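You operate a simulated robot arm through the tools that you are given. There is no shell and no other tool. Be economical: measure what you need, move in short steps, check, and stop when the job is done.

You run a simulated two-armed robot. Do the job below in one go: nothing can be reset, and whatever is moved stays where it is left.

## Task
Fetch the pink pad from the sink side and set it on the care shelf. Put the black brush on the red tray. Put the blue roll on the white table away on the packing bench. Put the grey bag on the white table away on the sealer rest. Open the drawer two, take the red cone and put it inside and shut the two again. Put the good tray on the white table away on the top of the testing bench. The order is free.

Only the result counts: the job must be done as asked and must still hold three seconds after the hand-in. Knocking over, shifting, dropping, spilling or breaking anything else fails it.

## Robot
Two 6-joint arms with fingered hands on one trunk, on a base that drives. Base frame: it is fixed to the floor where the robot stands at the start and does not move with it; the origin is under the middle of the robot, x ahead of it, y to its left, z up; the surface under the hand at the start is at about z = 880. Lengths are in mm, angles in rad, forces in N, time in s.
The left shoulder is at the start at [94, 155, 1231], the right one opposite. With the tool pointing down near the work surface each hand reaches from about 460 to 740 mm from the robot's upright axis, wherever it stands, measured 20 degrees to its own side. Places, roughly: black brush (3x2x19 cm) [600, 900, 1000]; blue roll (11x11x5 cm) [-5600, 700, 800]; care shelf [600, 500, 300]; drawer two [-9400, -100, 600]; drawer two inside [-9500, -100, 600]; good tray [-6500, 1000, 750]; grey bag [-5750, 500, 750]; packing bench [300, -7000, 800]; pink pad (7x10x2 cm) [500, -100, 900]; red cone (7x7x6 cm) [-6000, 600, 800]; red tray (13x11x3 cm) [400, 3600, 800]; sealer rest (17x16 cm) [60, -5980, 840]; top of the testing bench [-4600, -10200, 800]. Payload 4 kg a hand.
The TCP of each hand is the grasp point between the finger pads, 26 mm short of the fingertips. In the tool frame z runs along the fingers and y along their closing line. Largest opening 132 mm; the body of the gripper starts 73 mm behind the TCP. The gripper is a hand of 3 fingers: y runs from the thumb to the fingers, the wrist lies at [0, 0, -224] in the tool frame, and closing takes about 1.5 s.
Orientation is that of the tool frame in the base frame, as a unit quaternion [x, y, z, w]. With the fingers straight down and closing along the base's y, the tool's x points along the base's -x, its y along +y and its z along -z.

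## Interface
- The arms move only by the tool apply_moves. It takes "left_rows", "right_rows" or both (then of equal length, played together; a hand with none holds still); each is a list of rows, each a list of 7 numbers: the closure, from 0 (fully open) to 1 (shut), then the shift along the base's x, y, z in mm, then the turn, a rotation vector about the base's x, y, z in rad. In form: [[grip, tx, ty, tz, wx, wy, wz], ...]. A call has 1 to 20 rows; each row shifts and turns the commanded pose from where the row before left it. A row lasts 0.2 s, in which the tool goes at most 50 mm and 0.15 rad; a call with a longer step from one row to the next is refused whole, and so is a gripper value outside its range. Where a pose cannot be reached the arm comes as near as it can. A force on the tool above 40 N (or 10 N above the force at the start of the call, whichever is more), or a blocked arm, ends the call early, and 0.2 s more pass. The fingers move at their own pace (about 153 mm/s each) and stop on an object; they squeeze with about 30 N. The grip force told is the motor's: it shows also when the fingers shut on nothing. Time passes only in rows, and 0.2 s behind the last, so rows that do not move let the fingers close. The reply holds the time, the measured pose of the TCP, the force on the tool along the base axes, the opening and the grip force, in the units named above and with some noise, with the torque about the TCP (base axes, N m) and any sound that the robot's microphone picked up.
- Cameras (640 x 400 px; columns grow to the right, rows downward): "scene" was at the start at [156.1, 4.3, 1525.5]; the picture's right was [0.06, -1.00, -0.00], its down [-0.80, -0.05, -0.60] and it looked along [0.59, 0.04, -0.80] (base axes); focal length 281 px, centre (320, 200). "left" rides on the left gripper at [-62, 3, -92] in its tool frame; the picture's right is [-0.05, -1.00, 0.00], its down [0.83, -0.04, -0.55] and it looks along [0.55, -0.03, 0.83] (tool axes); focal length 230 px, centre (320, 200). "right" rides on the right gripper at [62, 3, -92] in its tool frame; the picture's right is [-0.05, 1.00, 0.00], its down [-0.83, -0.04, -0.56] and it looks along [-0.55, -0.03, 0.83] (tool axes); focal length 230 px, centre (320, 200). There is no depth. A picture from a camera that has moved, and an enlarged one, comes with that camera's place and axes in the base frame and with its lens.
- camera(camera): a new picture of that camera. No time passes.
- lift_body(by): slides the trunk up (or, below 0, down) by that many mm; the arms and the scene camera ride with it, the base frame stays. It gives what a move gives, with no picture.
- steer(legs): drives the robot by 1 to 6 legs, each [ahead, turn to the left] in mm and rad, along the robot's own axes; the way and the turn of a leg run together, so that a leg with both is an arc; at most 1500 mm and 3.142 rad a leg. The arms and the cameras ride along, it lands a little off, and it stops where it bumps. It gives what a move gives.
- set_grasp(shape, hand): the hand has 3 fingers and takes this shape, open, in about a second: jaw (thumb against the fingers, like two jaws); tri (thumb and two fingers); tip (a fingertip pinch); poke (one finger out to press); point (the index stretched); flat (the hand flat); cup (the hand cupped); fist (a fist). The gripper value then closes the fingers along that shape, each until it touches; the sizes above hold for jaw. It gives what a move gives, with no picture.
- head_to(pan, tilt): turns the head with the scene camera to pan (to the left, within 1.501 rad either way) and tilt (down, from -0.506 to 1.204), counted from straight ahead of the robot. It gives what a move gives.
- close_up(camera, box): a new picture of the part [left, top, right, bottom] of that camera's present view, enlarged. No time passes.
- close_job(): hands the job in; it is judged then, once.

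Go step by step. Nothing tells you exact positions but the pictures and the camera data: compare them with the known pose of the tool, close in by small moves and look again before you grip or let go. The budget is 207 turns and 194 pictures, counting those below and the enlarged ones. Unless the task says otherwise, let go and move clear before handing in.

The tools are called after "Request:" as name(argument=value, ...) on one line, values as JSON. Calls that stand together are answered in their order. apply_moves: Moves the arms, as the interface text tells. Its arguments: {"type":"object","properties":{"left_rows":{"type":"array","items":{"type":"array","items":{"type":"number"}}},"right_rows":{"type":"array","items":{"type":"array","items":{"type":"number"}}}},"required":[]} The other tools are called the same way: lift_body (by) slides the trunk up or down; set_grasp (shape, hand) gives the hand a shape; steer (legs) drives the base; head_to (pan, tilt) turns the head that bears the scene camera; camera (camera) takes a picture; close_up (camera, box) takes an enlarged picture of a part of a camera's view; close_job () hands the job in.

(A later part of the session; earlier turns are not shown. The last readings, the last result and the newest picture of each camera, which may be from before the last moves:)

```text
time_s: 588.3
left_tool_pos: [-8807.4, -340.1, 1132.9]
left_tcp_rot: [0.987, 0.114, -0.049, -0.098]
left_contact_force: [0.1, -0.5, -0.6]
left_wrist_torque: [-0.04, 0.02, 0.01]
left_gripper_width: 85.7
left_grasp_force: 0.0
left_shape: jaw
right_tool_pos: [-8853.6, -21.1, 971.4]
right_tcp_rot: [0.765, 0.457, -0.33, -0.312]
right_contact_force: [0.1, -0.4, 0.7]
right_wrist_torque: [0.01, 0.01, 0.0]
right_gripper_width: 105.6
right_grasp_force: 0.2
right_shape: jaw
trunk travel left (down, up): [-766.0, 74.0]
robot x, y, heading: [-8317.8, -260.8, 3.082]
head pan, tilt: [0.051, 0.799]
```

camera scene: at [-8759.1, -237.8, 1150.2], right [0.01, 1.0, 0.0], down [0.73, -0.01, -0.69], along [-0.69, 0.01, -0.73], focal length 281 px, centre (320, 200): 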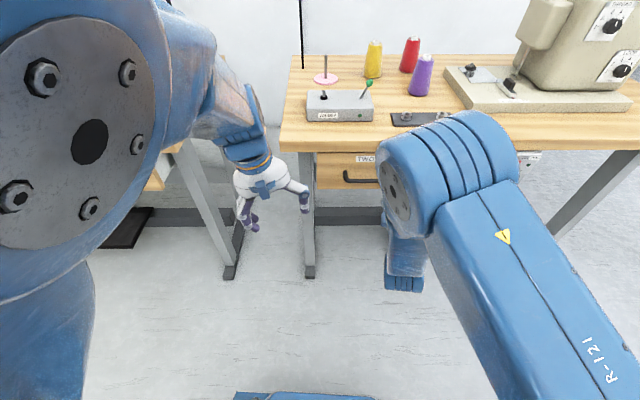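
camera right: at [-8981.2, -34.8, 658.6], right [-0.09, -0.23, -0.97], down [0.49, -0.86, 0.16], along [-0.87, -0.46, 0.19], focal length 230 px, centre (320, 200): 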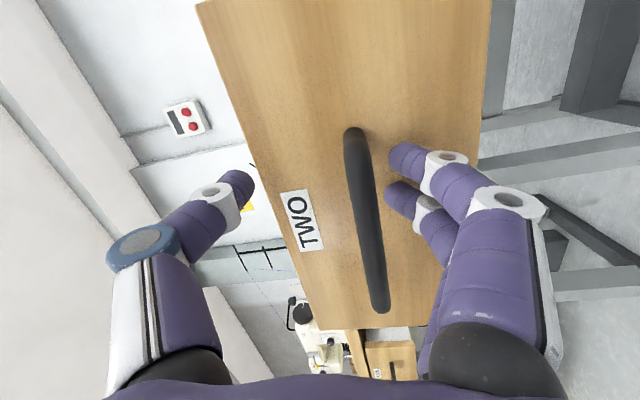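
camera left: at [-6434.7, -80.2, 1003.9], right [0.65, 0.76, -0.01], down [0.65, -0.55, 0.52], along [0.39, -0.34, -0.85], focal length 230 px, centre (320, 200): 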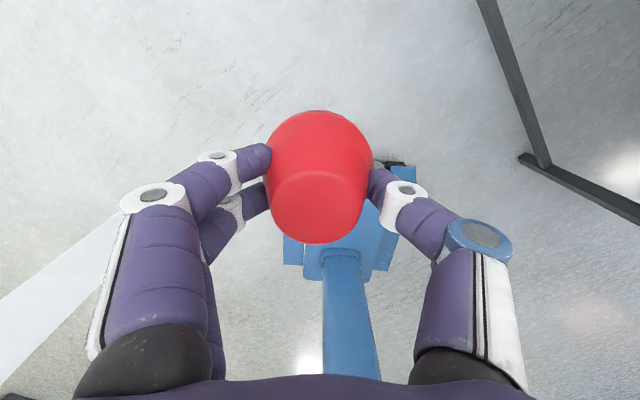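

Request:
apply_moves(right_rows=[[0.2, -4, 0, -7, -0.0586, -0.0583, -0.0873], [0.2, -4, 0, -7, -0.0586, -0.0583, -0.0873], [0.2, -4, 0, -7, -0.0586, -0.0583, -0.0873], [0.2, -4, 0, -7, -0.0586, -0.0583, -0.0873], [0.2, -4, 0, -7, -0.0586, -0.0583, -0.0873], [0.2, -4, 0, -7, -0.0586, -0.0583, -0.0873], [0.2, -4, 0, -7, -0.0586, -0.0583, -0.0873], [0.2, -4, 0, -7, -0.0586, -0.0583, -0.0873], [0.2, -4, 0, -7, -0.0586, -0.0583, -0.0873], [0.2, -4, 0, -7, -0.0586, -0.0583, -0.0873], [0.2, -4, 0, -7, -0.0586, -0.0583, -0.0873], [0.2, -4, 0, -7, -0.0586, -0.0583, -0.0873], [0.2, 0, 0, 0, 0, 0, 0]], left_rows=[[0.3, -7, -7, -18, -0.017, -0.008, -0.024], [0.3, -7, -7, -18, -0.017, -0.008, -0.024], [0.3, -7, -7, -18, -0.017, -0.008, -0.024], [0.3, -7, -7, -18, -0.017, -0.008, -0.024], [0.3, -7, -7, -18, -0.017, -0.008, -0.024], [0.3, -7, -7, -18, -0.017, -0.008, -0.024], [0.3, -7, -7, -18, -0.017, -0.008, -0.024], [0.3, -7, -7, -18, -0.017, -0.008, -0.024], [0.3, -7, -7, -18, -0.017, -0.008, -0.024], [0.3, -7, -7, -18, -0.017, -0.008, -0.024], [0.3, -7, -7, -18, -0.017, -0.008, -0.024], [0.3, -7, -7, -18, -0.017, -0.008, -0.024], [0.3, 0, 0, 0, 0, 0, 0]])

Request:
steer(legs=[[0, 1.05]])

Request:
steer(legs=[[0, 1.05]])

Request:
steer(legs=[[0, 1.05]])

```text
time_s: 589.5
left_tool_pos: [-8823.3, -374.4, 1058.4]
left_tcp_rot: [0.997, 0.052, -0.048, -0.045]
left_contact_force: [0.8, 0.5, -0.8]
left_wrist_torque: [0.03, 0.0, 0.01]
left_gripper_width: 92.1
left_grasp_force: 0.0
left_shape: jaw
right_tool_pos: [-8858.0, -20.3, 938.8]
right_tcp_rot: [0.915, 0.283, -0.209, -0.196]
right_contact_force: [0.3, 1.8, 0.3]
right_wrist_torque: [-0.01, 0.01, 0.02]
right_gripper_width: 105.6
right_grasp_force: 0.0
right_shape: jaw
trunk travel left (down, up): [-766.0, 74.0]
robot x, y, heading: [-8318.6, -262.1, 3.084]
head pan, tilt: [0.051, 0.799]
stopped in row 5 (right hand): the arm was blocked; the commanded pose is now the measured one
```

```text
time_s: 590.2
left_tool_pos: [-8786.6, -383.8, 1077.6]
left_tcp_rot: [0.995, 0.055, -0.068, -0.046]
left_contact_force: [-0.5, -0.1, 0.4]
left_wrist_torque: [0.01, 0.04, 0.03]
left_gripper_width: 92.3
left_grasp_force: 0.0
left_shape: jaw
right_tool_pos: [-8818.5, -14.4, 939.4]
right_tcp_rot: [0.926, 0.261, -0.208, -0.176]
right_contact_force: [-0.1, 0.6, 2.1]
right_wrist_torque: [-0.03, 0.0, 0.01]
right_gripper_width: 105.7
right_grasp_force: 0.0
right_shape: jaw
trunk travel left (down, up): [-766.0, 74.0]
robot x, y, heading: [-8318.3, -256.6, 3.086]
head pan, tilt: [0.051, 0.799]
stopped in leg 1: the robot was blocked; the commanded pose is now the measured one
```

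```text
time_s: 591.2
left_tool_pos: [-8731.1, -414.0, 1060.8]
left_tcp_rot: [0.993, 0.093, -0.036, -0.058]
left_contact_force: [-0.9, -0.4, 0.7]
left_wrist_torque: [-0.02, 0.0, 0.01]
left_gripper_width: 92.2
left_grasp_force: 0.0
left_shape: jaw
right_tool_pos: [-8795.4, -33.6, 943.2]
right_tcp_rot: [0.929, 0.259, -0.218, -0.15]
right_contact_force: [-0.9, 0.0, -0.1]
right_wrist_torque: [-0.01, -0.03, 0.01]
right_gripper_width: 105.8
right_grasp_force: 0.1
right_shape: jaw
trunk travel left (down, up): [-766.0, 74.0]
robot x, y, heading: [-8316.8, -259.0, 3.137]
head pan, tilt: [0.051, 0.799]
stopped in leg 1: the robot was blocked; the commanded pose is now the measured one
```

```text
time_s: 592.6
left_tool_pos: [-8720.7, -481.0, 1076.1]
left_tcp_rot: [0.984, 0.161, -0.071, -0.038]
left_contact_force: [1.4, 0.3, 0.1]
left_wrist_torque: [-0.09, 0.18, 0.0]
left_gripper_width: 92.3
left_grasp_force: 0.1
left_shape: jaw
right_tool_pos: [-8835.1, -108.1, 953.4]
right_tcp_rot: [0.916, 0.3, -0.244, -0.111]
right_contact_force: [0.8, 1.2, 1.4]
right_wrist_torque: [-0.05, 0.08, -0.02]
right_gripper_width: 105.7
right_grasp_force: 0.1
right_shape: jaw
trunk travel left (down, up): [-766.0, 74.0]
robot x, y, heading: [-8319.4, -259.8, -3.034]
head pan, tilt: [0.051, 0.799]
stopped in leg 1: the robot was blocked; the commanded pose is now the measured one
```

Request:
apply_moves(right_rows=[[0.2, -6, -1, -4, -0.0125, -0.032, -0.032], [0.2, -6, -1, -4, -0.0125, -0.032, -0.032], [0.2, -6, -1, -4, -0.0125, -0.032, -0.032], [0.2, -6, -1, -4, -0.0125, -0.032, -0.032], [0.2, -6, -1, -4, -0.0125, -0.032, -0.032], [0.2, -6, -1, -4, -0.0125, -0.032, -0.032], [0.2, -6, -1, -4, -0.0125, -0.032, -0.032], [0.2, -6, -1, -4, -0.0125, -0.032, -0.032], [0.2, -6, -1, -4, -0.0125, -0.032, -0.032], [0.2, -6, -1, -4, -0.0125, -0.032, -0.032], [0.2, -6, -1, -4, -0.0125, -0.032, -0.032], [0.2, -6, -1, -4, -0.0125, -0.032, -0.032], [0.2, -6, -1, -4, -0.0125, -0.032, -0.032], [0.2, -6, -1, -4, -0.0125, -0.032, -0.032], [0.2, -6, -1, -4, -0.0125, -0.032, -0.032], [0.2, -6, -1, -4, -0.0125, -0.032, -0.032], [0.2, 0, 0, 0, 0, 0, 0]], left_rows=[[0.3, -11, -1, -10, -0.004, -0.009, -0.0135], [0.3, -11, -1, -10, -0.004, -0.009, -0.0135], [0.3, -11, -1, -10, -0.004, -0.009, -0.0135], [0.3, -11, -1, -10, -0.004, -0.009, -0.0135], [0.3, -11, -1, -10, -0.004, -0.009, -0.0135], [0.3, -11, -1, -10, -0.004, -0.009, -0.0135], [0.3, -11, -1, -10, -0.004, -0.009, -0.0135], [0.3, -11, -1, -10, -0.004, -0.009, -0.0135], [0.3, -11, -1, -10, -0.004, -0.009, -0.0135], [0.3, -11, -1, -10, -0.004, -0.009, -0.0135], [0.3, -11, -1, -10, -0.004, -0.009, -0.0135], [0.3, -11, -1, -10, -0.004, -0.009, -0.0135], [0.3, -11, -1, -10, -0.004, -0.009, -0.0135], [0.3, -11, -1, -10, -0.004, -0.009, -0.0135], [0.3, -11, -1, -10, -0.004, -0.009, -0.0135], [0.3, -11, -1, -10, -0.004, -0.009, -0.0135], [0.3, 0, 0, 0, 0, 0, 0]])

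Request:
steer(legs=[[0, 1.0]])

```text
time_s: 596.2
left_tool_pos: [-8886.9, -497.2, 920.5]
left_tcp_rot: [0.998, 0.056, -0.006, -0.003]
left_contact_force: [-0.5, 0.4, 0.5]
left_wrist_torque: [0.02, -0.03, 0.0]
left_gripper_width: 92.5
left_grasp_force: 0.1
left_shape: jaw
right_tool_pos: [-8806.2, -103.9, 848.4]
right_tcp_rot: [0.994, 0.097, -0.055, -0.014]
right_contact_force: [0.3, 0.7, 0.1]
right_wrist_torque: [-0.01, -0.02, 0.01]
right_gripper_width: 105.7
right_grasp_force: 0.1
right_shape: jaw
right hand out of reach, approached as far as the arm can: row 6, 7, 8, 9, 10, 11, 12, 13, 14, 15, 16
trunk travel left (down, up): [-766.0, 74.0]
robot x, y, heading: [-8318.9, -262.3, -3.037]
head pan, tilt: [0.051, 0.799]
```

```text
time_s: 597.6
left_tool_pos: [-8839.2, -594.7, 916.9]
left_tcp_rot: [0.99, 0.139, -0.004, -0.002]
left_contact_force: [0.8, 0.7, 0.4]
left_wrist_torque: [-0.03, 0.1, 0.0]
left_gripper_width: 92.5
left_grasp_force: 0.0
left_shape: jaw
right_tool_pos: [-8817.1, -195.0, 842.5]
right_tcp_rot: [0.982, 0.181, -0.054, -0.009]
right_contact_force: [-0.1, 0.4, 0.6]
right_wrist_torque: [0.01, 0.06, -0.02]
right_gripper_width: 105.7
right_grasp_force: 0.0
right_shape: jaw
trunk travel left (down, up): [-766.0, 74.0]
robot x, y, heading: [-8313.4, -268.8, -2.971]
head pan, tilt: [0.051, 0.799]
stopped in leg 1: the robot was blocked; the commanded pose is now the measured one
```

My rear corner is probably meeting desk three's leg. Move forward 250 mm, then keep turning left.

Request:
steer(legs=[[270, 0]])

Request:
steer(legs=[[0, 1.0]])

```text
time_s: 599.4
left_tool_pos: [-9053.0, -630.9, 939.9]
left_tcp_rot: [0.99, 0.139, -0.024, -0.002]
left_contact_force: [-0.1, -0.3, 0.3]
left_wrist_torque: [0.0, 0.03, 0.0]
left_gripper_width: 92.2
left_grasp_force: 0.1
left_shape: jaw
right_tool_pos: [-9057.4, -231.1, 865.6]
right_tcp_rot: [0.981, 0.18, -0.066, -0.014]
right_contact_force: [0.3, 1.0, -0.8]
right_wrist_torque: [0.04, -0.03, -0.01]
right_gripper_width: 105.4
right_grasp_force: 0.1
right_shape: jaw
trunk travel left (down, up): [-766.0, 74.0]
robot x, y, heading: [-8556.6, -314.4, -2.975]
head pan, tilt: [0.051, 0.799]
stopped in leg 1: the robot was blocked; the commanded pose is now the measured one
```

```text
time_s: 600.2
left_tool_pos: [-9022.0, -625.9, 957.0]
left_tcp_rot: [0.99, 0.139, -0.04, -0.002]
left_contact_force: [0.4, -0.3, 0.2]
left_wrist_torque: [-0.03, -0.04, 0.04]
left_gripper_width: 92.4
left_grasp_force: 0.0
left_shape: jaw
right_tool_pos: [-9049.9, -229.3, 889.5]
right_tcp_rot: [0.981, 0.178, -0.08, -0.016]
right_contact_force: [-0.4, -0.9, 0.7]
right_wrist_torque: [0.02, 0.0, -0.05]
right_gripper_width: 105.6
right_grasp_force: 0.0
right_shape: jaw
trunk travel left (down, up): [-766.0, 74.0]
robot x, y, heading: [-8559.0, -316.4, -2.975]
head pan, tilt: [0.051, 0.799]
stopped in leg 1: the robot was blocked; the commanded pose is now the measured one
```

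Request:
apply_moves(right_rows=[[0.2, -9, -2, 0, -0.0013, -0.0116, -0.0137], [0.2, -9, -2, 0, -0.0013, -0.0116, -0.0137], [0.2, -9, -2, 0, -0.0013, -0.0116, -0.0137], [0.2, -9, -2, 0, -0.0013, -0.0116, -0.0137], [0.2, -9, -2, 0, -0.0013, -0.0116, -0.0137], [0.2, -9, -2, 0, -0.0013, -0.0116, -0.0137], [0.2, -9, -2, 0, -0.0013, -0.0116, -0.0137], [0.2, -9, -2, 0, -0.0013, -0.0116, -0.0137], [0.2, -9, -2, 0, -0.0013, -0.0116, -0.0137], [0.2, -9, -2, 0, -0.0013, -0.0116, -0.0137], [0.2, -9, -2, 0, -0.0013, -0.0116, -0.0137], [0.2, -9, -2, 0, -0.0013, -0.0116, -0.0137], [0.2, -9, -2, 0, -0.0013, -0.0116, -0.0137], [0.2, -9, -2, 0, -0.0013, -0.0116, -0.0137], [0.2, 0, 0, 0, 0, 0, 0]], left_rows=[[0.3, -6, -1, -5, 0, -0.0057, -0.008], [0.3, -6, -1, -5, 0, -0.0057, -0.008], [0.3, -6, -1, -5, 0, -0.0057, -0.008], [0.3, -6, -1, -5, 0, -0.0057, -0.008], [0.3, -6, -1, -5, 0, -0.0057, -0.008], [0.3, -6, -1, -5, 0, -0.0057, -0.008], [0.3, -6, -1, -5, 0, -0.0057, -0.008], [0.3, -6, -1, -5, 0, -0.0057, -0.008], [0.3, -6, -1, -5, 0, -0.0057, -0.008], [0.3, -6, -1, -5, 0, -0.0057, -0.008], [0.3, -6, -1, -5, 0, -0.0057, -0.008], [0.3, -6, -1, -5, 0, -0.0057, -0.008], [0.3, -6, -1, -5, 0, -0.0057, -0.008], [0.3, -6, -1, -5, 0, -0.0057, -0.008], [0.3, 0, 0, 0, 0, 0, 0]])

Request:
steer(legs=[[0, 0.95]])

```text
time_s: 600.8
left_tool_pos: [-9014.7, -624.2, 959.0]
left_tcp_rot: [0.99, 0.132, -0.045, -0.001]
left_contact_force: [-0.4, 0.5, 0.0]
left_wrist_torque: [0.03, -0.01, -0.01]
left_gripper_width: 92.6
left_grasp_force: 0.1
left_shape: jaw
right_tool_pos: [-9060.1, -227.1, 899.8]
right_tcp_rot: [0.983, 0.167, -0.079, -0.017]
right_contact_force: [0.6, -1.0, -0.9]
right_wrist_torque: [-0.02, 0.03, 0.03]
right_gripper_width: 105.4
right_grasp_force: 0.0
right_shape: jaw
trunk travel left (down, up): [-766.0, 74.0]
robot x, y, heading: [-8555.5, -314.1, -2.973]
head pan, tilt: [0.051, 0.799]
stopped in row 3 (right hand): the arm was blocked; the commanded pose is now the measured one
```

```text
time_s: 601.5
left_tool_pos: [-8979.1, -619.7, 976.2]
left_tcp_rot: [0.989, 0.133, -0.065, 0.0]
left_contact_force: [0.3, -0.4, -0.2]
left_wrist_torque: [-0.03, -0.01, -0.01]
left_gripper_width: 92.6
left_grasp_force: 0.0
left_shape: jaw
right_tool_pos: [-9041.8, -220.5, 919.1]
right_tcp_rot: [0.984, 0.158, -0.085, -0.01]
right_contact_force: [0.9, 0.0, 0.5]
right_wrist_torque: [-0.04, 0.01, 0.01]
right_gripper_width: 105.3
right_grasp_force: 0.1
right_shape: jaw
trunk travel left (down, up): [-766.0, 74.0]
robot x, y, heading: [-8558.5, -318.2, -2.969]
head pan, tilt: [0.051, 0.799]
stopped in leg 1: the robot was blocked; the commanded pose is now the measured one
```

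Request:
head_to(pan=-0.4, tilt=0.9)

Request:
camera(camera="scene")

```text
time_s: 602.4
left_tool_pos: [-8980.1, -620.0, 973.9]
left_tcp_rot: [0.989, 0.133, -0.062, 0.0]
left_contact_force: [0.1, 0.3, -0.2]
left_wrist_torque: [0.04, -0.01, -0.02]
left_gripper_width: 92.7
left_grasp_force: 0.1
left_shape: jaw
right_tool_pos: [-9047.7, -222.2, 923.0]
right_tcp_rot: [0.983, 0.158, -0.089, -0.01]
right_contact_force: [-1.0, -0.2, -0.2]
right_wrist_torque: [0.02, 0.01, -0.01]
right_gripper_width: 105.6
right_grasp_force: 0.0
right_shape: jaw
trunk travel left (down, up): [-766.0, 74.0]
robot x, y, heading: [-8556.3, -313.2, -2.971]
head pan, tilt: [-0.4, 0.901]
```

```text
29 pictures are left
camera scene: at [-8707.1, -311.7, 1526.8], right [0.22, 0.97, 0.01], down [0.78, -0.17, -0.61], along [-0.59, 0.14, -0.79], focal length 281 px, centre (320, 200)
```

scene: 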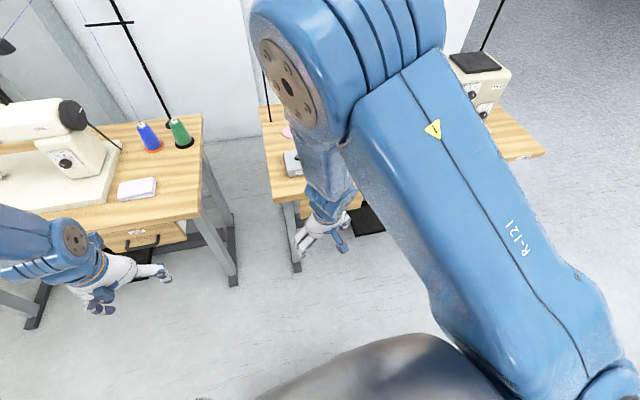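

Request:
apply_moves(right_rows=[[0.2, -5, 2, -2, 0, 0, 0], [0.2, -5, 2, -2, 0, 0, 0], [0.2, -5, 2, -2, 0, 0, 0], [0.2, -5, 2, -2, 0, 0, 0], [0.2, -5, 2, -2, 0, 0, 0], [0.2, -5, 2, -2, 0, 0, 0], [0.2, -5, 2, -2, 0, -0.01, 0], [0.2, -5, 2, -2, 0, -0.01, 0], [0.2, -5, 2, -2, 0, -0.01, 0], [0.2, -5, 2, -2, 0, -0.01, 0], [0.2, -5, 2, -2, 0, -0.01, -0.01], [0.2, -5, 2, -2, 0, -0.01, -0.01], [0.2, -5, 2, -2, 0, -0.01, -0.01], [0.2, -5, 2, -2, 0, -0.01, -0.01], [0.2, -5, 2, -2, 0, -0.01, -0.01], [0.2, -5, 2, -2, 0, -0.01, -0.01], [0.2, 0, 0, 0, 0, 0, 0]])

Request:
apply_moves(left_rows=[[0.3, -7, -1, -6, 0, -0.007, 0], [0.3, -7, -1, -6, 0, -0.007, 0], [0.3, -7, -1, -6, 0, -0.007, 0], [0.3, -7, -1, -6, 0, -0.007, 0], [0.3, -7, -1, -6, 0, -0.007, 0], [0.3, -7, -1, -6, 0, -0.007, 0], [0.3, -7, -1, -6, 0, -0.007, 0], [0.3, -7, -1, -6, 0, -0.007, 0], [0.3, -7, -1, -6, 0, -0.007, 0], [0.3, -7, -1, -6, 0, -0.007, 0], [0.3, -7, -1, -6, 0, -0.007, 0], [0.3, -7, -1, -6, 0, -0.007, 0], [0.3, -7, -1, -6, 0, -0.007, 0], [0.3, -7, -1, -6, 0, -0.007, 0], [0.3, 0, 0, 0, 0, 0, 0]])

Request:
steer(legs=[[0, 0.9]])

```text
time_s: 606.0
left_tool_pos: [-8980.2, -619.8, 975.4]
left_tcp_rot: [0.989, 0.133, -0.063, 0.0]
left_contact_force: [-0.5, 0.1, -0.1]
left_wrist_torque: [0.01, -0.01, -0.02]
left_gripper_width: 92.2
left_grasp_force: 0.2
left_shape: jaw
right_tool_pos: [-9119.5, -190.7, 887.9]
right_tcp_rot: [0.989, 0.139, -0.046, -0.012]
right_contact_force: [0.6, -0.9, -1.0]
right_wrist_torque: [0.04, 0.01, -0.02]
right_gripper_width: 105.5
right_grasp_force: 0.0
right_shape: jaw
trunk travel left (down, up): [-766.0, 74.0]
robot x, y, heading: [-8558.3, -311.1, -2.965]
head pan, tilt: [-0.4, 0.901]
```

```text
time_s: 609.2
left_tool_pos: [-9076.8, -634.3, 890.7]
left_tcp_rot: [0.991, 0.133, -0.014, 0.007]
left_contact_force: [-0.8, -1.0, -0.4]
left_wrist_torque: [0.01, 0.03, 0.01]
left_gripper_width: 92.4
left_grasp_force: 0.1
left_shape: jaw
right_tool_pos: [-9119.6, -191.6, 887.8]
right_tcp_rot: [0.989, 0.138, -0.046, -0.012]
right_contact_force: [-0.5, -0.4, -0.4]
right_wrist_torque: [0.0, 0.01, -0.02]
right_gripper_width: 105.4
right_grasp_force: 0.0
right_shape: jaw
trunk travel left (down, up): [-766.0, 74.0]
robot x, y, heading: [-8553.2, -316.7, -2.967]
head pan, tilt: [-0.4, 0.901]
```

```text
time_s: 612.1
left_tool_pos: [-8634.7, -923.4, 891.6]
left_tcp_rot: [0.836, 0.549, -0.01, 0.012]
left_contact_force: [1.1, -0.1, 0.1]
left_wrist_torque: [-0.01, -0.02, -0.03]
left_gripper_width: 92.5
left_grasp_force: 0.1
left_shape: jaw
right_tool_pos: [-9007.2, -677.4, 886.8]
right_tcp_rot: [0.832, 0.552, -0.046, 0.008]
right_contact_force: [0.1, 0.4, 0.1]
right_wrist_torque: [-0.02, 0.03, 0.03]
right_gripper_width: 105.5
right_grasp_force: 0.1
right_shape: jaw
trunk travel left (down, up): [-766.0, 74.0]
robot x, y, heading: [-8566.4, -309.1, -2.07]
head pan, tilt: [-0.4, 0.901]
```

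Request:
steer(legs=[[0, 1.0]])

Request:
steer(legs=[[0, 1.0]])

```text
time_s: 615.2
left_tool_pos: [-8096.0, -681.8, 900.6]
left_tcp_rot: [0.468, 0.883, -0.008, 0.023]
left_contact_force: [-0.1, -1.0, 0.1]
left_wrist_torque: [-0.02, -0.01, -0.02]
left_gripper_width: 92.4
left_grasp_force: 0.0
left_shape: jaw
right_tool_pos: [-8503.4, -867.5, 896.6]
right_tcp_rot: [0.463, 0.884, -0.043, 0.036]
right_contact_force: [-0.6, 0.4, 0.4]
right_wrist_torque: [0.02, -0.02, 0.0]
right_gripper_width: 105.7
right_grasp_force: 0.3
right_shape: jaw
trunk travel left (down, up): [-766.0, 74.0]
robot x, y, heading: [-8574.6, -316.8, -1.063]
head pan, tilt: [-0.4, 0.901]
```

```text
time_s: 617.8
left_tool_pos: [-8023.2, -212.1, 927.4]
left_tcp_rot: [0.082, 0.995, -0.007, 0.05]
left_contact_force: [0.3, 0.0, -1.0]
left_wrist_torque: [-0.02, -0.01, 0.06]
left_gripper_width: 92.5
left_grasp_force: 0.0
left_shape: jaw
right_tool_pos: [-8165.9, -645.4, 925.0]
right_tcp_rot: [0.078, 0.994, -0.035, 0.074]
right_contact_force: [1.3, -0.6, -0.1]
right_wrist_torque: [-0.02, 0.01, 0.0]
right_gripper_width: 105.3
right_grasp_force: 0.0
right_shape: jaw
trunk travel left (down, up): [-766.0, 74.0]
robot x, y, heading: [-8574.8, -321.9, -0.247]
head pan, tilt: [-0.4, 0.901]
stopped in leg 1: the robot was blocked; the commanded pose is now the measured one
```

Request:
apply_moves(right_rows=[[0.2, 10, -2, -6, 0.004, 0.018, 0], [0.2, 10, -2, -6, 0.004, 0.018, 0], [0.2, 10, -2, -6, 0.004, 0.018, 0], [0.2, 10, -2, -6, 0.004, 0.018, 0], [0.2, 10, -2, -6, 0.004, 0.018, 0], [0.2, 10, -2, -6, 0.004, 0.018, 0], [0.2, 10, -2, -6, 0.004, 0.018, 0], [0.2, 10, -2, -6, 0.004, 0.018, 0], [0.2, 0, 0, 0, 0, 0, 0]], left_rows=[[0.3, 7, -2, -5, 0, 0.012, 0], [0.3, 7, -2, -5, 0, 0.012, 0], [0.3, 7, -2, -5, 0, 0.012, 0], [0.3, 7, -2, -5, 0, 0.012, 0], [0.3, 7, -2, -5, 0, 0.012, 0], [0.3, 7, -2, -5, 0, 0.012, 0], [0.3, 7, -2, -5, 0, 0.012, 0], [0.3, 7, -2, -5, 0, 0.012, 0], [0.3, 0, 0, 0, 0, 0, 0]])

Request:
steer(legs=[[1420, 0]])

Request:
steer(legs=[[0, 0.9]])

Request:
steer(legs=[[0, 0.92]])

Request:
head_to(pan=-0.3, tilt=0.5)

Request:
camera(camera="scene")

```text
time_s: 619.8
left_tool_pos: [-7968.3, -225.7, 889.9]
left_tcp_rot: [0.082, 0.997, -0.009, 0.004]
left_contact_force: [-0.1, -0.4, 0.6]
left_wrist_torque: [-0.02, 0.03, 0.01]
left_gripper_width: 92.3
left_grasp_force: 0.1
left_shape: jaw
right_tool_pos: [-8087.5, -655.8, 876.4]
right_tcp_rot: [0.076, 0.997, -0.024, 0.003]
right_contact_force: [0.3, -0.1, 0.1]
right_wrist_torque: [0.02, -0.02, 0.0]
right_gripper_width: 105.7
right_grasp_force: 0.0
right_shape: jaw
trunk travel left (down, up): [-766.0, 74.0]
robot x, y, heading: [-8571.7, -326.0, -0.254]
head pan, tilt: [-0.4, 0.901]
```

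```text
time_s: 626.9
left_tool_pos: [-6589.4, -572.3, 889.0]
left_tcp_rot: [0.079, 0.997, -0.009, 0.002]
left_contact_force: [0.8, 0.7, -0.6]
left_wrist_torque: [0.0, -0.01, -0.01]
left_gripper_width: 92.4
left_grasp_force: 0.0
left_shape: jaw
right_tool_pos: [-6707.6, -1003.3, 876.8]
right_tcp_rot: [0.074, 0.997, -0.023, 0.003]
right_contact_force: [0.0, 0.8, 0.9]
right_wrist_torque: [-0.01, -0.02, -0.01]
right_gripper_width: 105.8
right_grasp_force: 0.0
right_shape: jaw
trunk travel left (down, up): [-766.0, 74.0]
robot x, y, heading: [-7197.8, -668.8, -0.245]
head pan, tilt: [-0.4, 0.901]
```

```text
time_s: 629.7
left_tool_pos: [-6905.4, -146.8, 900.5]
left_tcp_rot: [-0.358, 0.933, -0.005, 0.015]
left_contact_force: [0.2, 0.1, 0.5]
left_wrist_torque: [-0.01, 0.03, 0.0]
left_gripper_width: 92.3
left_grasp_force: 0.0
left_shape: jaw
right_tool_pos: [-6645.4, -508.5, 885.2]
right_tcp_rot: [-0.365, 0.931, -0.019, 0.021]
right_contact_force: [-0.3, 0.1, 1.0]
right_wrist_torque: [-0.01, 0.01, 0.0]
right_gripper_width: 105.7
right_grasp_force: 0.0
right_shape: jaw
trunk travel left (down, up): [-766.0, 74.0]
robot x, y, heading: [-7192.0, -676.6, 0.651]
head pan, tilt: [-0.4, 0.901]
```

```text
time_s: 632.6
left_tool_pos: [-7441.2, -143.8, 909.3]
left_tcp_rot: [0.735, -0.678, -0.007, -0.022]
left_contact_force: [-1.0, -0.6, -0.1]
left_wrist_torque: [-0.01, 0.0, 0.02]
left_gripper_width: 92.5
left_grasp_force: 0.0
left_shape: jaw
right_tool_pos: [-6995.7, -155.9, 894.8]
right_tcp_rot: [0.739, -0.673, 0.003, -0.035]
right_contact_force: [0.8, 0.0, 0.2]
right_wrist_torque: [-0.04, -0.01, 0.0]
right_gripper_width: 105.7
right_grasp_force: 0.0
right_shape: jaw
trunk travel left (down, up): [-766.0, 74.0]
robot x, y, heading: [-7179.8, -680.5, 1.566]
head pan, tilt: [-0.4, 0.901]
```

```text
time_s: 633.5
left_tool_pos: [-7440.4, -160.2, 919.7]
left_tcp_rot: [0.734, -0.678, -0.013, -0.032]
left_contact_force: [-0.4, 0.2, 0.2]
left_wrist_torque: [0.01, 0.01, -0.02]
left_gripper_width: 92.7
left_grasp_force: 0.0
left_shape: jaw
right_tool_pos: [-6993.1, -171.2, 905.3]
right_tcp_rot: [0.738, -0.674, -0.002, -0.044]
right_contact_force: [-0.1, 0.0, -0.3]
right_wrist_torque: [0.01, 0.04, 0.01]
right_gripper_width: 105.6
right_grasp_force: 0.0
right_shape: jaw
trunk travel left (down, up): [-766.0, 74.0]
robot x, y, heading: [-7183.8, -678.0, 1.57]
head pan, tilt: [-0.3, 0.499]
```

```text
28 pictures are left
camera scene: at [-7154.0, -514.8, 1560.6], right [0.95, -0.3, 0.01], down [-0.14, -0.47, -0.87], along [0.26, 0.83, -0.49], focal length 281 px, centre (320, 200)
```

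scene: 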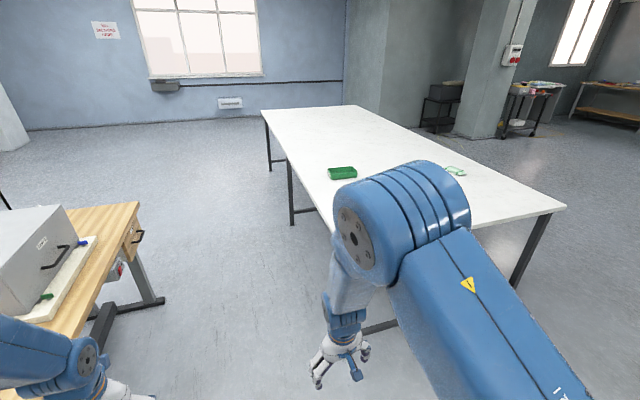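

Request:
steer(legs=[[0, -0.03], [790, 0]])

Request:
steer(legs=[[780, 0]])

```text
time_s: 638.1
left_tool_pos: [-7399.7, 639.8, 917.8]
left_tcp_rot: [0.725, -0.688, -0.011, -0.031]
left_contact_force: [0.6, 0.3, 0.4]
left_wrist_torque: [0.01, 0.02, 0.0]
left_gripper_width: 92.5
left_grasp_force: 0.0
left_shape: jaw
right_tool_pos: [-6953.4, 617.3, 904.4]
right_tcp_rot: [0.728, -0.684, -0.002, -0.044]
right_contact_force: [0.0, 0.8, -0.2]
right_wrist_torque: [-0.01, 0.02, 0.01]
right_gripper_width: 105.6
right_grasp_force: 0.0
right_shape: jaw
trunk travel left (down, up): [-766.0, 74.0]
robot x, y, heading: [-7161.8, 110.2, 1.536]
head pan, tilt: [-0.3, 0.499]
```

```text
time_s: 642.4
left_tool_pos: [-7376.3, 1405.6, 928.1]
left_tcp_rot: [0.726, -0.687, -0.016, -0.04]
left_contact_force: [-0.7, 1.5, -0.6]
left_wrist_torque: [-0.02, 0.0, 0.01]
left_gripper_width: 92.3
left_grasp_force: 0.0
left_shape: jaw
right_tool_pos: [-6928.5, 1384.5, 913.3]
right_tcp_rot: [0.729, -0.683, -0.006, -0.052]
right_contact_force: [-0.6, 0.0, -0.2]
right_wrist_torque: [0.0, 0.0, -0.01]
right_gripper_width: 105.5
right_grasp_force: 0.1
right_shape: jaw
trunk travel left (down, up): [-766.0, 74.0]
robot x, y, heading: [-7133.4, 894.5, 1.545]
head pan, tilt: [-0.3, 0.499]
```

Request:
apply_moves(right_rows=[[0.2, 0, 10, -4, -0.013, 0, 0], [0.2, 0, 10, -4, -0.013, 0, 0], [0.2, 0, 10, -4, -0.013, 0, 0], [0.2, 0, 10, -4, -0.013, 0, 0], [0.2, 0, 10, -4, -0.013, 0, 0], [0.2, 0, 10, -4, -0.013, 0, 0], [0.2, 0, 10, 0, -0.013, 0, 0], [0.2, 0, 0, 0, 0, 0, 0]], left_rows=[[0.3, 0, 10, -5, -0.012, 0, 0], [0.3, 0, 10, -5, -0.012, 0, 0], [0.3, 0, 10, -5, -0.012, 0, 0], [0.3, 0, 10, -5, -0.012, 0, 0], [0.3, 0, 10, -5, -0.012, 0, 0], [0.3, 0, 10, -5, -0.012, 0, 0], [0.3, 0, 10, 0, -0.012, 0, 0], [0.3, 0, 0, 0, 0, 0, 0]])

Request:
steer(legs=[[0, -0.78]])

Request:
steer(legs=[[0, -0.77]])

Request:
head_to(pan=0.2, tilt=0.8)

Request:
camera(camera="scene")

```text
time_s: 644.1
left_tool_pos: [-7376.8, 1460.9, 904.5]
left_tcp_rot: [0.725, -0.688, 0.008, -0.015]
left_contact_force: [-0.5, -0.6, 0.3]
left_wrist_torque: [-0.07, -0.03, 0.0]
left_gripper_width: 92.7
left_grasp_force: 0.1
left_shape: jaw
right_tool_pos: [-6928.1, 1437.2, 896.9]
right_tcp_rot: [0.73, -0.683, 0.02, -0.025]
right_contact_force: [-0.2, -0.8, 0.9]
right_wrist_torque: [0.0, 0.01, -0.01]
right_gripper_width: 105.5
right_grasp_force: 0.0
right_shape: jaw
trunk travel left (down, up): [-766.0, 74.0]
robot x, y, heading: [-7136.1, 895.7, 1.538]
head pan, tilt: [-0.3, 0.499]
```

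```text
time_s: 646.7
left_tool_pos: [-6918.0, 1470.5, 905.9]
left_tcp_rot: [-0.416, 0.909, -0.013, 0.012]
left_contact_force: [0.3, 0.3, -0.1]
left_wrist_torque: [0.0, -0.04, 0.03]
left_gripper_width: 92.3
left_grasp_force: 0.1
left_shape: jaw
right_tool_pos: [-6608.0, 1144.5, 898.0]
right_tcp_rot: [-0.422, 0.906, -0.028, 0.018]
right_contact_force: [0.3, -1.1, 0.6]
right_wrist_torque: [0.0, -0.01, -0.01]
right_gripper_width: 105.5
right_grasp_force: 0.0
right_shape: jaw
trunk travel left (down, up): [-766.0, 74.0]
robot x, y, heading: [-7139.9, 903.2, 0.774]
head pan, tilt: [-0.3, 0.499]
```

```text
time_s: 649.3
left_tool_pos: [-6596.0, 1150.0, 915.6]
left_tcp_rot: [-0.04, 0.999, -0.017, 0.015]
left_contact_force: [0.1, -0.1, 0.2]
left_wrist_torque: [-0.02, 0.0, -0.02]
left_gripper_width: 92.8
left_grasp_force: 0.0
left_shape: jaw
right_tool_pos: [-6605.1, 700.7, 907.0]
right_tcp_rot: [-0.046, 0.998, -0.033, 0.013]
right_contact_force: [0.0, 0.0, -0.2]
right_wrist_torque: [0.02, -0.01, -0.04]
right_gripper_width: 105.6
right_grasp_force: 0.0
right_shape: jaw
trunk travel left (down, up): [-766.0, 74.0]
robot x, y, heading: [-7140.7, 905.1, 0.003]
head pan, tilt: [-0.3, 0.499]
```

```text
time_s: 650.2
left_tool_pos: [-6613.7, 1149.6, 926.0]
left_tcp_rot: [-0.039, 0.999, -0.018, 0.024]
left_contact_force: [-0.4, -1.1, 0.1]
left_wrist_torque: [0.01, 0.0, 0.0]
left_gripper_width: 92.4
left_grasp_force: 0.1
left_shape: jaw
right_tool_pos: [-6620.8, 700.8, 916.7]
right_tcp_rot: [-0.044, 0.998, -0.034, 0.024]
right_contact_force: [-0.9, 0.8, -0.3]
right_wrist_torque: [0.0, 0.01, 0.0]
right_gripper_width: 105.8
right_grasp_force: 0.1
right_shape: jaw
trunk travel left (down, up): [-766.0, 74.0]
robot x, y, heading: [-7137.7, 910.7, 0.002]
head pan, tilt: [0.201, 0.799]
```

```text
27 pictures are left
camera scene: at [-6979.9, 923.2, 1534.8], right [0.2, -0.98, 0.0], down [-0.71, -0.14, -0.68], along [0.67, 0.14, -0.73], focal length 281 px, centre (320, 200)
```

scene: 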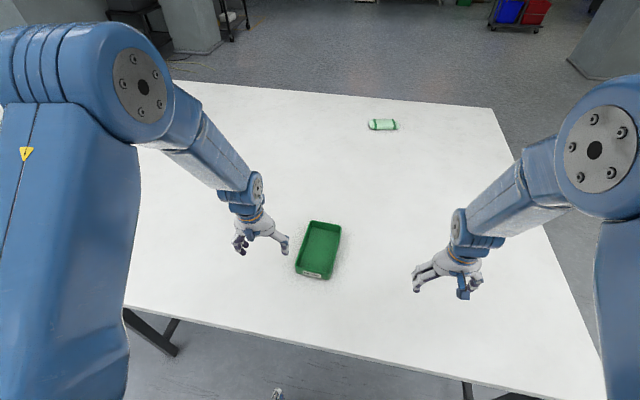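

Tray measured: x −6609…−6423, y 974…1072, centre [-6516,1023]. Drive 45 mm closer and bring the left hand (open) over it.

Request:
steer(legs=[[50, 0]])

Request:
apply_moves(left_rows=[[0, 3, -9, -3, 0.003, 0.004, -0.006], [0, 3, -9, -3, 0.003, 0.004, -0.006], [0, 3, -9, -3, 0.003, 0.004, -0.006], [0, 3, -9, -3, 0.003, 0.004, -0.006], [0, 3, -9, -3, 0.003, 0.004, -0.006], [0, 3, -9, -3, 0.003, 0.004, -0.006], [0, 3, -9, -3, 0.003, 0.004, -0.006], [0, 3, -9, -3, 0.003, 0.004, -0.006], [0, 3, -9, -3, 0.003, 0.004, -0.006], [0, 3, -9, -3, 0.003, 0.004, -0.006], [0, 3, -9, -3, 0.003, 0.004, -0.006], [0, 3, -9, -3, 0, 0.004, -0.006], [0, 3, -9, -3, 0, 0.004, -0.006], [0, 3, -9, -3, 0, 0, 0], [0, 0, 0, 0, 0, 0, 0]])

Request:
camera(camera="left")

```text
time_s: 651.2
left_tool_pos: [-6565.4, 1150.2, 926.7]
left_tcp_rot: [-0.04, 0.999, -0.019, 0.026]
left_contact_force: [-0.4, 0.2, 0.5]
left_wrist_torque: [-0.03, 0.0, -0.01]
left_gripper_width: 92.3
left_grasp_force: 0.1
left_shape: jaw
right_tool_pos: [-6573.3, 699.6, 917.5]
right_tcp_rot: [-0.045, 0.998, -0.035, 0.025]
right_contact_force: [0.6, 0.1, -0.1]
right_wrist_torque: [-0.01, 0.0, 0.01]
right_gripper_width: 105.6
right_grasp_force: 0.1
right_shape: jaw
trunk travel left (down, up): [-766.0, 74.0]
robot x, y, heading: [-7087.2, 904.8, -0.002]
head pan, tilt: [0.201, 0.799]
```

```text
time_s: 654.4
left_tool_pos: [-6534.7, 1024.0, 891.9]
left_tcp_rot: [-0.002, 1.0, 0.0, 0.007]
left_contact_force: [-0.1, 0.0, 0.2]
left_wrist_torque: [0.05, 0.03, -0.01]
left_gripper_width: 131.8
left_grasp_force: 0.1
left_shape: jaw
right_tool_pos: [-6585.6, 699.3, 925.5]
right_tcp_rot: [-0.044, 0.998, -0.036, 0.032]
right_contact_force: [0.0, -0.7, 0.0]
right_wrist_torque: [0.04, -0.01, 0.0]
right_gripper_width: 105.7
right_grasp_force: 0.0
right_shape: jaw
trunk travel left (down, up): [-766.0, 74.0]
robot x, y, heading: [-7091.4, 906.0, 0.004]
head pan, tilt: [0.201, 0.799]
```

```text
26 pictures are left
camera left: at [-6473.6, 1027.9, 985.5], right [0.06, -1.0, 0.0], down [-0.84, -0.05, 0.54], along [-0.54, -0.03, -0.84], focal length 230 px, centre (320, 200)
```

left: 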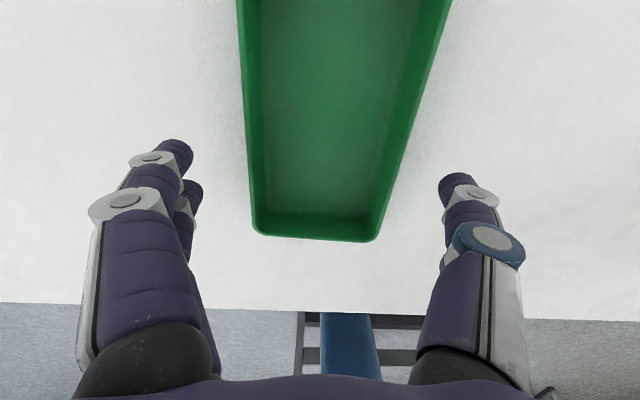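

Request:
apply_moves(left_rows=[[0, 5, -2, -2, 0, 0.003, -0.03], [0, 5, -2, -2, 0, 0.003, -0.03], [0, 5, -3, -2, 0, 0.003, -0.03], [0, 5, -2, -8, 0, 0, 0], [0, 0, 0, -10, 0, 0, 0], [0, 0, 0, -10, 0, 0, 0], [0, 0, 0, -10, 0, 0, 0], [0, 0, 0, -9, 0, 0, 0], [0, 0, 0, -5, 0, 0, 0], [0, 0, 0, 0, 0, 0, 0]])

Request:
camera(camera="left")

```text
time_s: 656.6
left_tool_pos: [-6514.0, 1015.4, 833.4]
left_tcp_rot: [0.044, 0.999, -0.001, 0.003]
left_contact_force: [0.1, -0.9, -0.4]
left_wrist_torque: [0.02, 0.06, -0.03]
left_gripper_width: 132.0
left_grasp_force: 0.0
left_shape: jaw
right_tool_pos: [-6585.9, 698.3, 925.5]
right_tcp_rot: [-0.045, 0.998, -0.036, 0.032]
right_contact_force: [-0.4, -0.4, 0.4]
right_wrist_torque: [0.0, -0.03, -0.01]
right_gripper_width: 105.7
right_grasp_force: 0.0
right_shape: jaw
trunk travel left (down, up): [-766.0, 74.0]
robot x, y, heading: [-7089.5, 903.9, -0.0]
head pan, tilt: [0.201, 0.799]
```

```text
25 pictures are left
camera left: at [-6453.4, 1013.4, 926.6], right [-0.03, -1.0, 0.0], down [-0.83, 0.03, 0.55], along [-0.55, 0.02, -0.83], focal length 230 px, centre (320, 200)
```

left: 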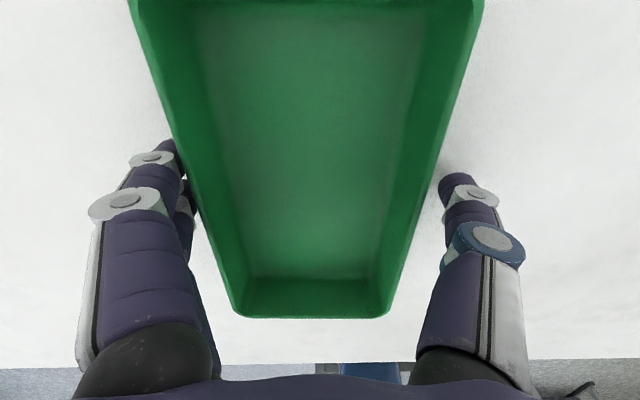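

Request:
apply_moves(left_rows=[[0.2, 0, 2, 0, 0, 0, 0], [0.5, 0, 2, 0, 0, 0, 0], [1, 0, 0, 0, 0, 0, 0], [1, 0, 0, 0, 0, 0, 0], [1, 0, 0, 0, 0, 0, 0], [1, 0, 0, 0, 0, 0, 0], [1, 0, 0, 10, 0, 0, 0], [1, 0, 0, 10, 0, 0, 0], [1, 0, 0, 10, 0, 0, 0], [1, 0, 0, 10, 0, 0, 0], [1, 0, 0, 10, 0, 0, 0], [1, 0, 0, 0, 0, 0, 0]])

Request:
camera(camera="left")

```text
time_s: 659.2
left_tool_pos: [-6514.6, 1020.0, 883.6]
left_tcp_rot: [0.042, 0.999, -0.001, 0.002]
left_contact_force: [0.6, -0.2, -0.3]
left_wrist_torque: [0.03, -0.01, -0.03]
left_gripper_width: 98.8
left_grasp_force: 29.6
left_shape: jaw
right_tool_pos: [-6585.6, 699.0, 924.2]
right_tcp_rot: [-0.044, 0.998, -0.036, 0.032]
right_contact_force: [0.0, 0.2, 0.0]
right_wrist_torque: [-0.01, 0.06, 0.02]
right_gripper_width: 105.5
right_grasp_force: 0.2
right_shape: jaw
trunk travel left (down, up): [-766.0, 74.0]
robot x, y, heading: [-7088.5, 908.5, 0.001]
head pan, tilt: [0.201, 0.799]
```

```text
24 pictures are left
camera left: at [-6452.7, 1017.4, 976.4], right [-0.03, -1.0, 0.0], down [-0.83, 0.03, 0.55], along [-0.55, 0.02, -0.83], focal length 230 px, centre (320, 200)
```

left: 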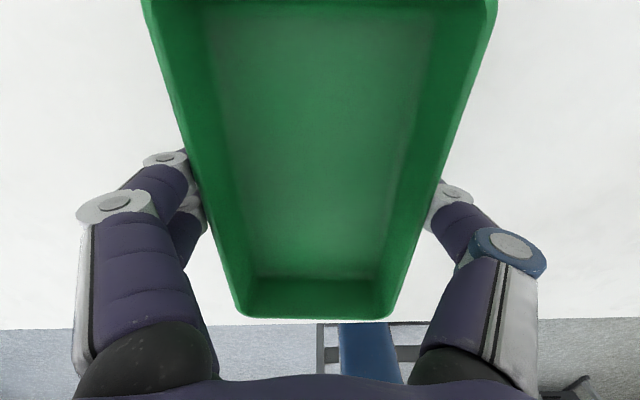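

Tray is held. Bring the right arm level and extended, back off a bit and turn to face south.

Request:
apply_moves(right_rows=[[0.2, 9, 0, -4, 0.008, 0.008, -0.01], [0.2, 9, 0, -4, 0.008, 0.008, -0.01], [0.2, 9, 0, -4, 0.008, 0.008, -0.01], [0.2, 9, 0, -4, 0.008, 0.008, -0.01], [0.2, 9, 0, -4, 0.008, 0.008, -0.01], [0.2, 9, 0, -4, 0.008, 0.008, -0.01], [0.2, 9, 0, -4, 0.008, 0.008, -0.01], [0.2, 9, 0, -4, 0.008, 0.008, -0.01], [0.2, 0, 0, 0, 0, 0, 0]])

Request:
steer(legs=[[-80, 0]])

Request:
steer(legs=[[0, -0.78]])

Request:
steer(legs=[[0, -0.79]])

```text
time_s: 661.2
left_tool_pos: [-6516.0, 1019.1, 883.4]
left_tcp_rot: [0.043, 0.999, -0.001, 0.003]
left_contact_force: [-0.1, -1.1, -1.5]
left_wrist_torque: [0.02, 0.01, 0.0]
left_gripper_width: 98.2
left_grasp_force: 30.7
left_shape: jaw
right_tool_pos: [-6514.4, 700.6, 892.3]
right_tcp_rot: [-0.004, 1.0, -0.002, 0.0]
right_contact_force: [-0.2, 0.4, -0.1]
right_wrist_torque: [0.02, 0.03, 0.01]
right_gripper_width: 105.7
right_grasp_force: 0.1
right_shape: jaw
trunk travel left (down, up): [-766.0, 74.0]
robot x, y, heading: [-7086.1, 909.0, 0.002]
head pan, tilt: [0.201, 0.799]
```

```text
time_s: 662.2
left_tool_pos: [-6584.6, 1018.9, 875.2]
left_tcp_rot: [0.042, 0.999, -0.002, -0.004]
left_contact_force: [0.8, 0.2, -1.8]
left_wrist_torque: [-0.01, 0.03, -0.01]
left_gripper_width: 98.4
left_grasp_force: 29.9
left_shape: jaw
right_tool_pos: [-6583.5, 700.6, 885.4]
right_tcp_rot: [-0.005, 1.0, -0.002, -0.006]
right_contact_force: [0.7, -0.2, -1.5]
right_wrist_torque: [-0.01, 0.06, 0.03]
right_gripper_width: 105.5
right_grasp_force: 0.1
right_shape: jaw
trunk travel left (down, up): [-766.0, 74.0]
robot x, y, heading: [-7168.2, 908.7, 0.001]
head pan, tilt: [0.201, 0.799]
```

```text
time_s: 664.8
left_tool_pos: [-6690.8, 591.8, 890.5]
left_tcp_rot: [0.419, 0.908, -0.003, 0.01]
left_contact_force: [-0.3, 0.0, -1.8]
left_wrist_torque: [-0.03, 0.0, -0.02]
left_gripper_width: 98.5
left_grasp_force: 29.9
left_shape: jaw
right_tool_pos: [-6915.9, 364.7, 901.1]
right_tcp_rot: [0.376, 0.926, -0.005, 0.006]
right_contact_force: [-0.5, 0.8, 0.4]
right_wrist_torque: [0.01, 0.01, 0.01]
right_gripper_width: 105.5
right_grasp_force: 0.1
right_shape: jaw
trunk travel left (down, up): [-766.0, 74.0]
robot x, y, heading: [-7161.5, 913.4, -0.785]
head pan, tilt: [0.201, 0.799]
```

```text
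time_s: 667.5
left_tool_pos: [-7055.2, 363.7, 902.8]
left_tcp_rot: [0.731, 0.682, -0.015, 0.013]
left_contact_force: [0.3, 0.9, -1.7]
left_wrist_torque: [0.0, -0.01, -0.02]
left_gripper_width: 98.2
left_grasp_force: 30.4
left_shape: jaw
right_tool_pos: [-7380.9, 369.1, 911.8]
right_tcp_rot: [0.705, 0.709, -0.014, 0.009]
right_contact_force: [0.8, 0.5, 0.0]
right_wrist_torque: [0.01, 0.0, 0.0]
right_gripper_width: 105.7
right_grasp_force: 0.2
right_shape: jaw
trunk travel left (down, up): [-766.0, 74.0]
robot x, y, heading: [-7156.6, 912.9, -1.576]
head pan, tilt: [0.201, 0.799]
```

Request:
steer(legs=[[950, 0]])

Request:
steer(legs=[[950, 0]])

Request:
steer(legs=[[900, 0]])

```text
time_s: 672.4
left_tool_pos: [-7055.4, -581.4, 912.3]
left_tcp_rot: [0.721, 0.693, -0.028, 0.012]
left_contact_force: [0.8, 0.3, -1.2]
left_wrist_torque: [-0.01, 0.04, 0.0]
left_gripper_width: 98.8
left_grasp_force: 30.0
left_shape: jaw
right_tool_pos: [-7389.8, -570.0, 921.4]
right_tcp_rot: [0.707, 0.707, -0.02, 0.015]
right_contact_force: [0.3, 0.6, -0.6]
right_wrist_torque: [0.01, 0.03, -0.05]
right_gripper_width: 105.6
right_grasp_force: 0.1
right_shape: jaw
trunk travel left (down, up): [-766.0, 74.0]
robot x, y, heading: [-7160.5, -41.4, -1.579]
head pan, tilt: [0.201, 0.799]
```

```text
time_s: 677.4
left_tool_pos: [-7052.7, -1522.6, 922.1]
left_tcp_rot: [0.705, 0.708, -0.042, 0.008]
left_contact_force: [0.5, -0.6, -1.3]
left_wrist_torque: [-0.04, -0.01, 0.0]
left_gripper_width: 98.7
left_grasp_force: 29.9
left_shape: jaw
right_tool_pos: [-7394.0, -1507.9, 931.9]
right_tcp_rot: [0.705, 0.708, -0.027, 0.022]
right_contact_force: [0.2, 0.4, -0.9]
right_wrist_torque: [-0.01, 0.02, 0.01]
right_gripper_width: 105.6
right_grasp_force: 0.1
right_shape: jaw
trunk travel left (down, up): [-766.0, 74.0]
robot x, y, heading: [-7168.9, -996.1, -1.572]
head pan, tilt: [0.201, 0.799]
```

```text
time_s: 682.1
left_tool_pos: [-7047.4, -2405.8, 931.8]
left_tcp_rot: [0.689, 0.722, -0.056, 0.003]
left_contact_force: [1.3, -0.3, -2.4]
left_wrist_torque: [0.03, 0.02, -0.04]
left_gripper_width: 98.7
left_grasp_force: 29.8
left_shape: jaw
right_tool_pos: [-7395.0, -2389.8, 939.7]
right_tcp_rot: [0.703, 0.709, -0.033, 0.028]
right_contact_force: [0.9, 0.7, -0.2]
right_wrist_torque: [0.01, 0.02, -0.01]
right_gripper_width: 105.2
right_grasp_force: 0.0
right_shape: jaw
trunk travel left (down, up): [-766.0, 74.0]
robot x, y, heading: [-7167.8, -1894.2, -1.571]
head pan, tilt: [0.201, 0.799]
```

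Request:
apply_moves(left_rows=[[1, 4, -9, -5, 0.0106, -0.009, 0], [1, 4, -9, -5, 0.0106, -0.009, 0], [1, 4, -9, -5, 0.0106, -0.009, 0], [1, 4, -9, -5, 0.0106, -0.009, 0], [1, 4, -9, -5, 0.0106, -0.009, 0], [1, 4, -9, -5, 0.0106, -0.009, 0], [1, 4, -9, -5, 0.0106, -0.009, 0], [1, 4, -9, -5, 0.0106, -0.009, 0], [1, 0, 0, 0, 0, 0, 0]], right_rows=[[0.2, 0, -9, -5, 0.0106, 0, 0], [0.2, 0, -9, -5, 0.0106, 0, 0], [0.2, 0, -9, -5, 0.0106, 0, 0], [0.2, 0, -9, -5, 0.0106, 0, 0], [0.2, 0, -9, -5, 0.0106, 0, 0], [0.2, 0, -9, -5, 0.0106, 0, 0], [0.2, 0, -9, -5, 0.0106, 0, 0], [0.2, 0, -9, -5, 0.0106, 0, 0], [0.2, 0, 0, 0, 0, 0, 0]])

Request:
steer(legs=[[0, 0.87]])

Request:
head_to(pan=0, tilt=0.35)

Request:
camera(camera="scene")

```text
time_s: 684.1
left_tool_pos: [-7013.4, -2463.3, 901.4]
left_tcp_rot: [0.691, 0.723, -0.005, 0.007]
left_contact_force: [0.0, 0.0, -0.8]
left_wrist_torque: [-0.04, 0.03, -0.01]
left_gripper_width: 98.5
left_grasp_force: 30.3
left_shape: jaw
right_tool_pos: [-7394.6, -2444.7, 907.5]
right_tcp_rot: [0.703, 0.711, -0.01, 0.004]
right_contact_force: [-0.6, -0.6, -0.2]
right_wrist_torque: [-0.01, -0.01, -0.02]
right_gripper_width: 105.6
right_grasp_force: 0.0
right_shape: jaw
trunk travel left (down, up): [-766.0, 74.0]
robot x, y, heading: [-7167.2, -1892.6, -1.571]
head pan, tilt: [0.201, 0.799]
```

```text
time_s: 686.9
left_tool_pos: [-6631.2, -2140.9, 901.0]
left_tcp_rot: [0.32, 0.947, -0.002, 0.009]
left_contact_force: [0.1, -0.3, -2.1]
left_wrist_torque: [0.03, 0.01, 0.01]
left_gripper_width: 98.7
left_grasp_force: 29.5
left_shape: jaw
right_tool_pos: [-6891.0, -2420.2, 906.7]
right_tcp_rot: [0.337, 0.941, -0.007, 0.008]
right_contact_force: [0.6, 0.7, -0.5]
right_wrist_torque: [0.02, -0.02, 0.0]
right_gripper_width: 105.6
right_grasp_force: 0.1
right_shape: jaw
trunk travel left (down, up): [-766.0, 74.0]
robot x, y, heading: [-7175.3, -1897.8, -0.696]
head pan, tilt: [0.201, 0.799]
```

```text
time_s: 687.8
left_tool_pos: [-6642.8, -2128.7, 912.1]
left_tcp_rot: [0.32, 0.947, -0.005, 0.017]
left_contact_force: [-0.1, 0.4, -0.6]
left_wrist_torque: [-0.01, -0.06, 0.03]
left_gripper_width: 98.5
left_grasp_force: 30.0
left_shape: jaw
right_tool_pos: [-6903.0, -2409.2, 918.8]
right_tcp_rot: [0.338, 0.941, -0.009, 0.017]
right_contact_force: [0.2, 0.3, 0.4]
right_wrist_torque: [0.02, 0.0, 0.0]
right_gripper_width: 105.7
right_grasp_force: 0.0
right_shape: jaw
trunk travel left (down, up): [-766.0, 74.0]
robot x, y, heading: [-7175.6, -1900.5, -0.701]
head pan, tilt: [0.0, 0.351]
```

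```text
23 pictures are left
camera scene: at [-7041.3, -2009.5, 1574.1], right [-0.64, -0.77, 0.0], down [-0.28, 0.23, -0.93], along [0.71, -0.6, -0.36], focal length 281 px, centre (320, 200)
```

scene: 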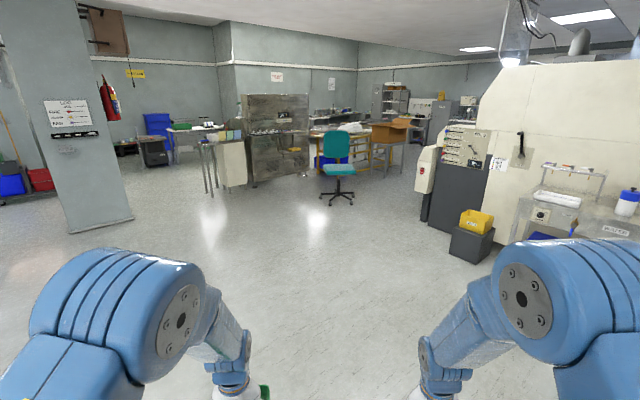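

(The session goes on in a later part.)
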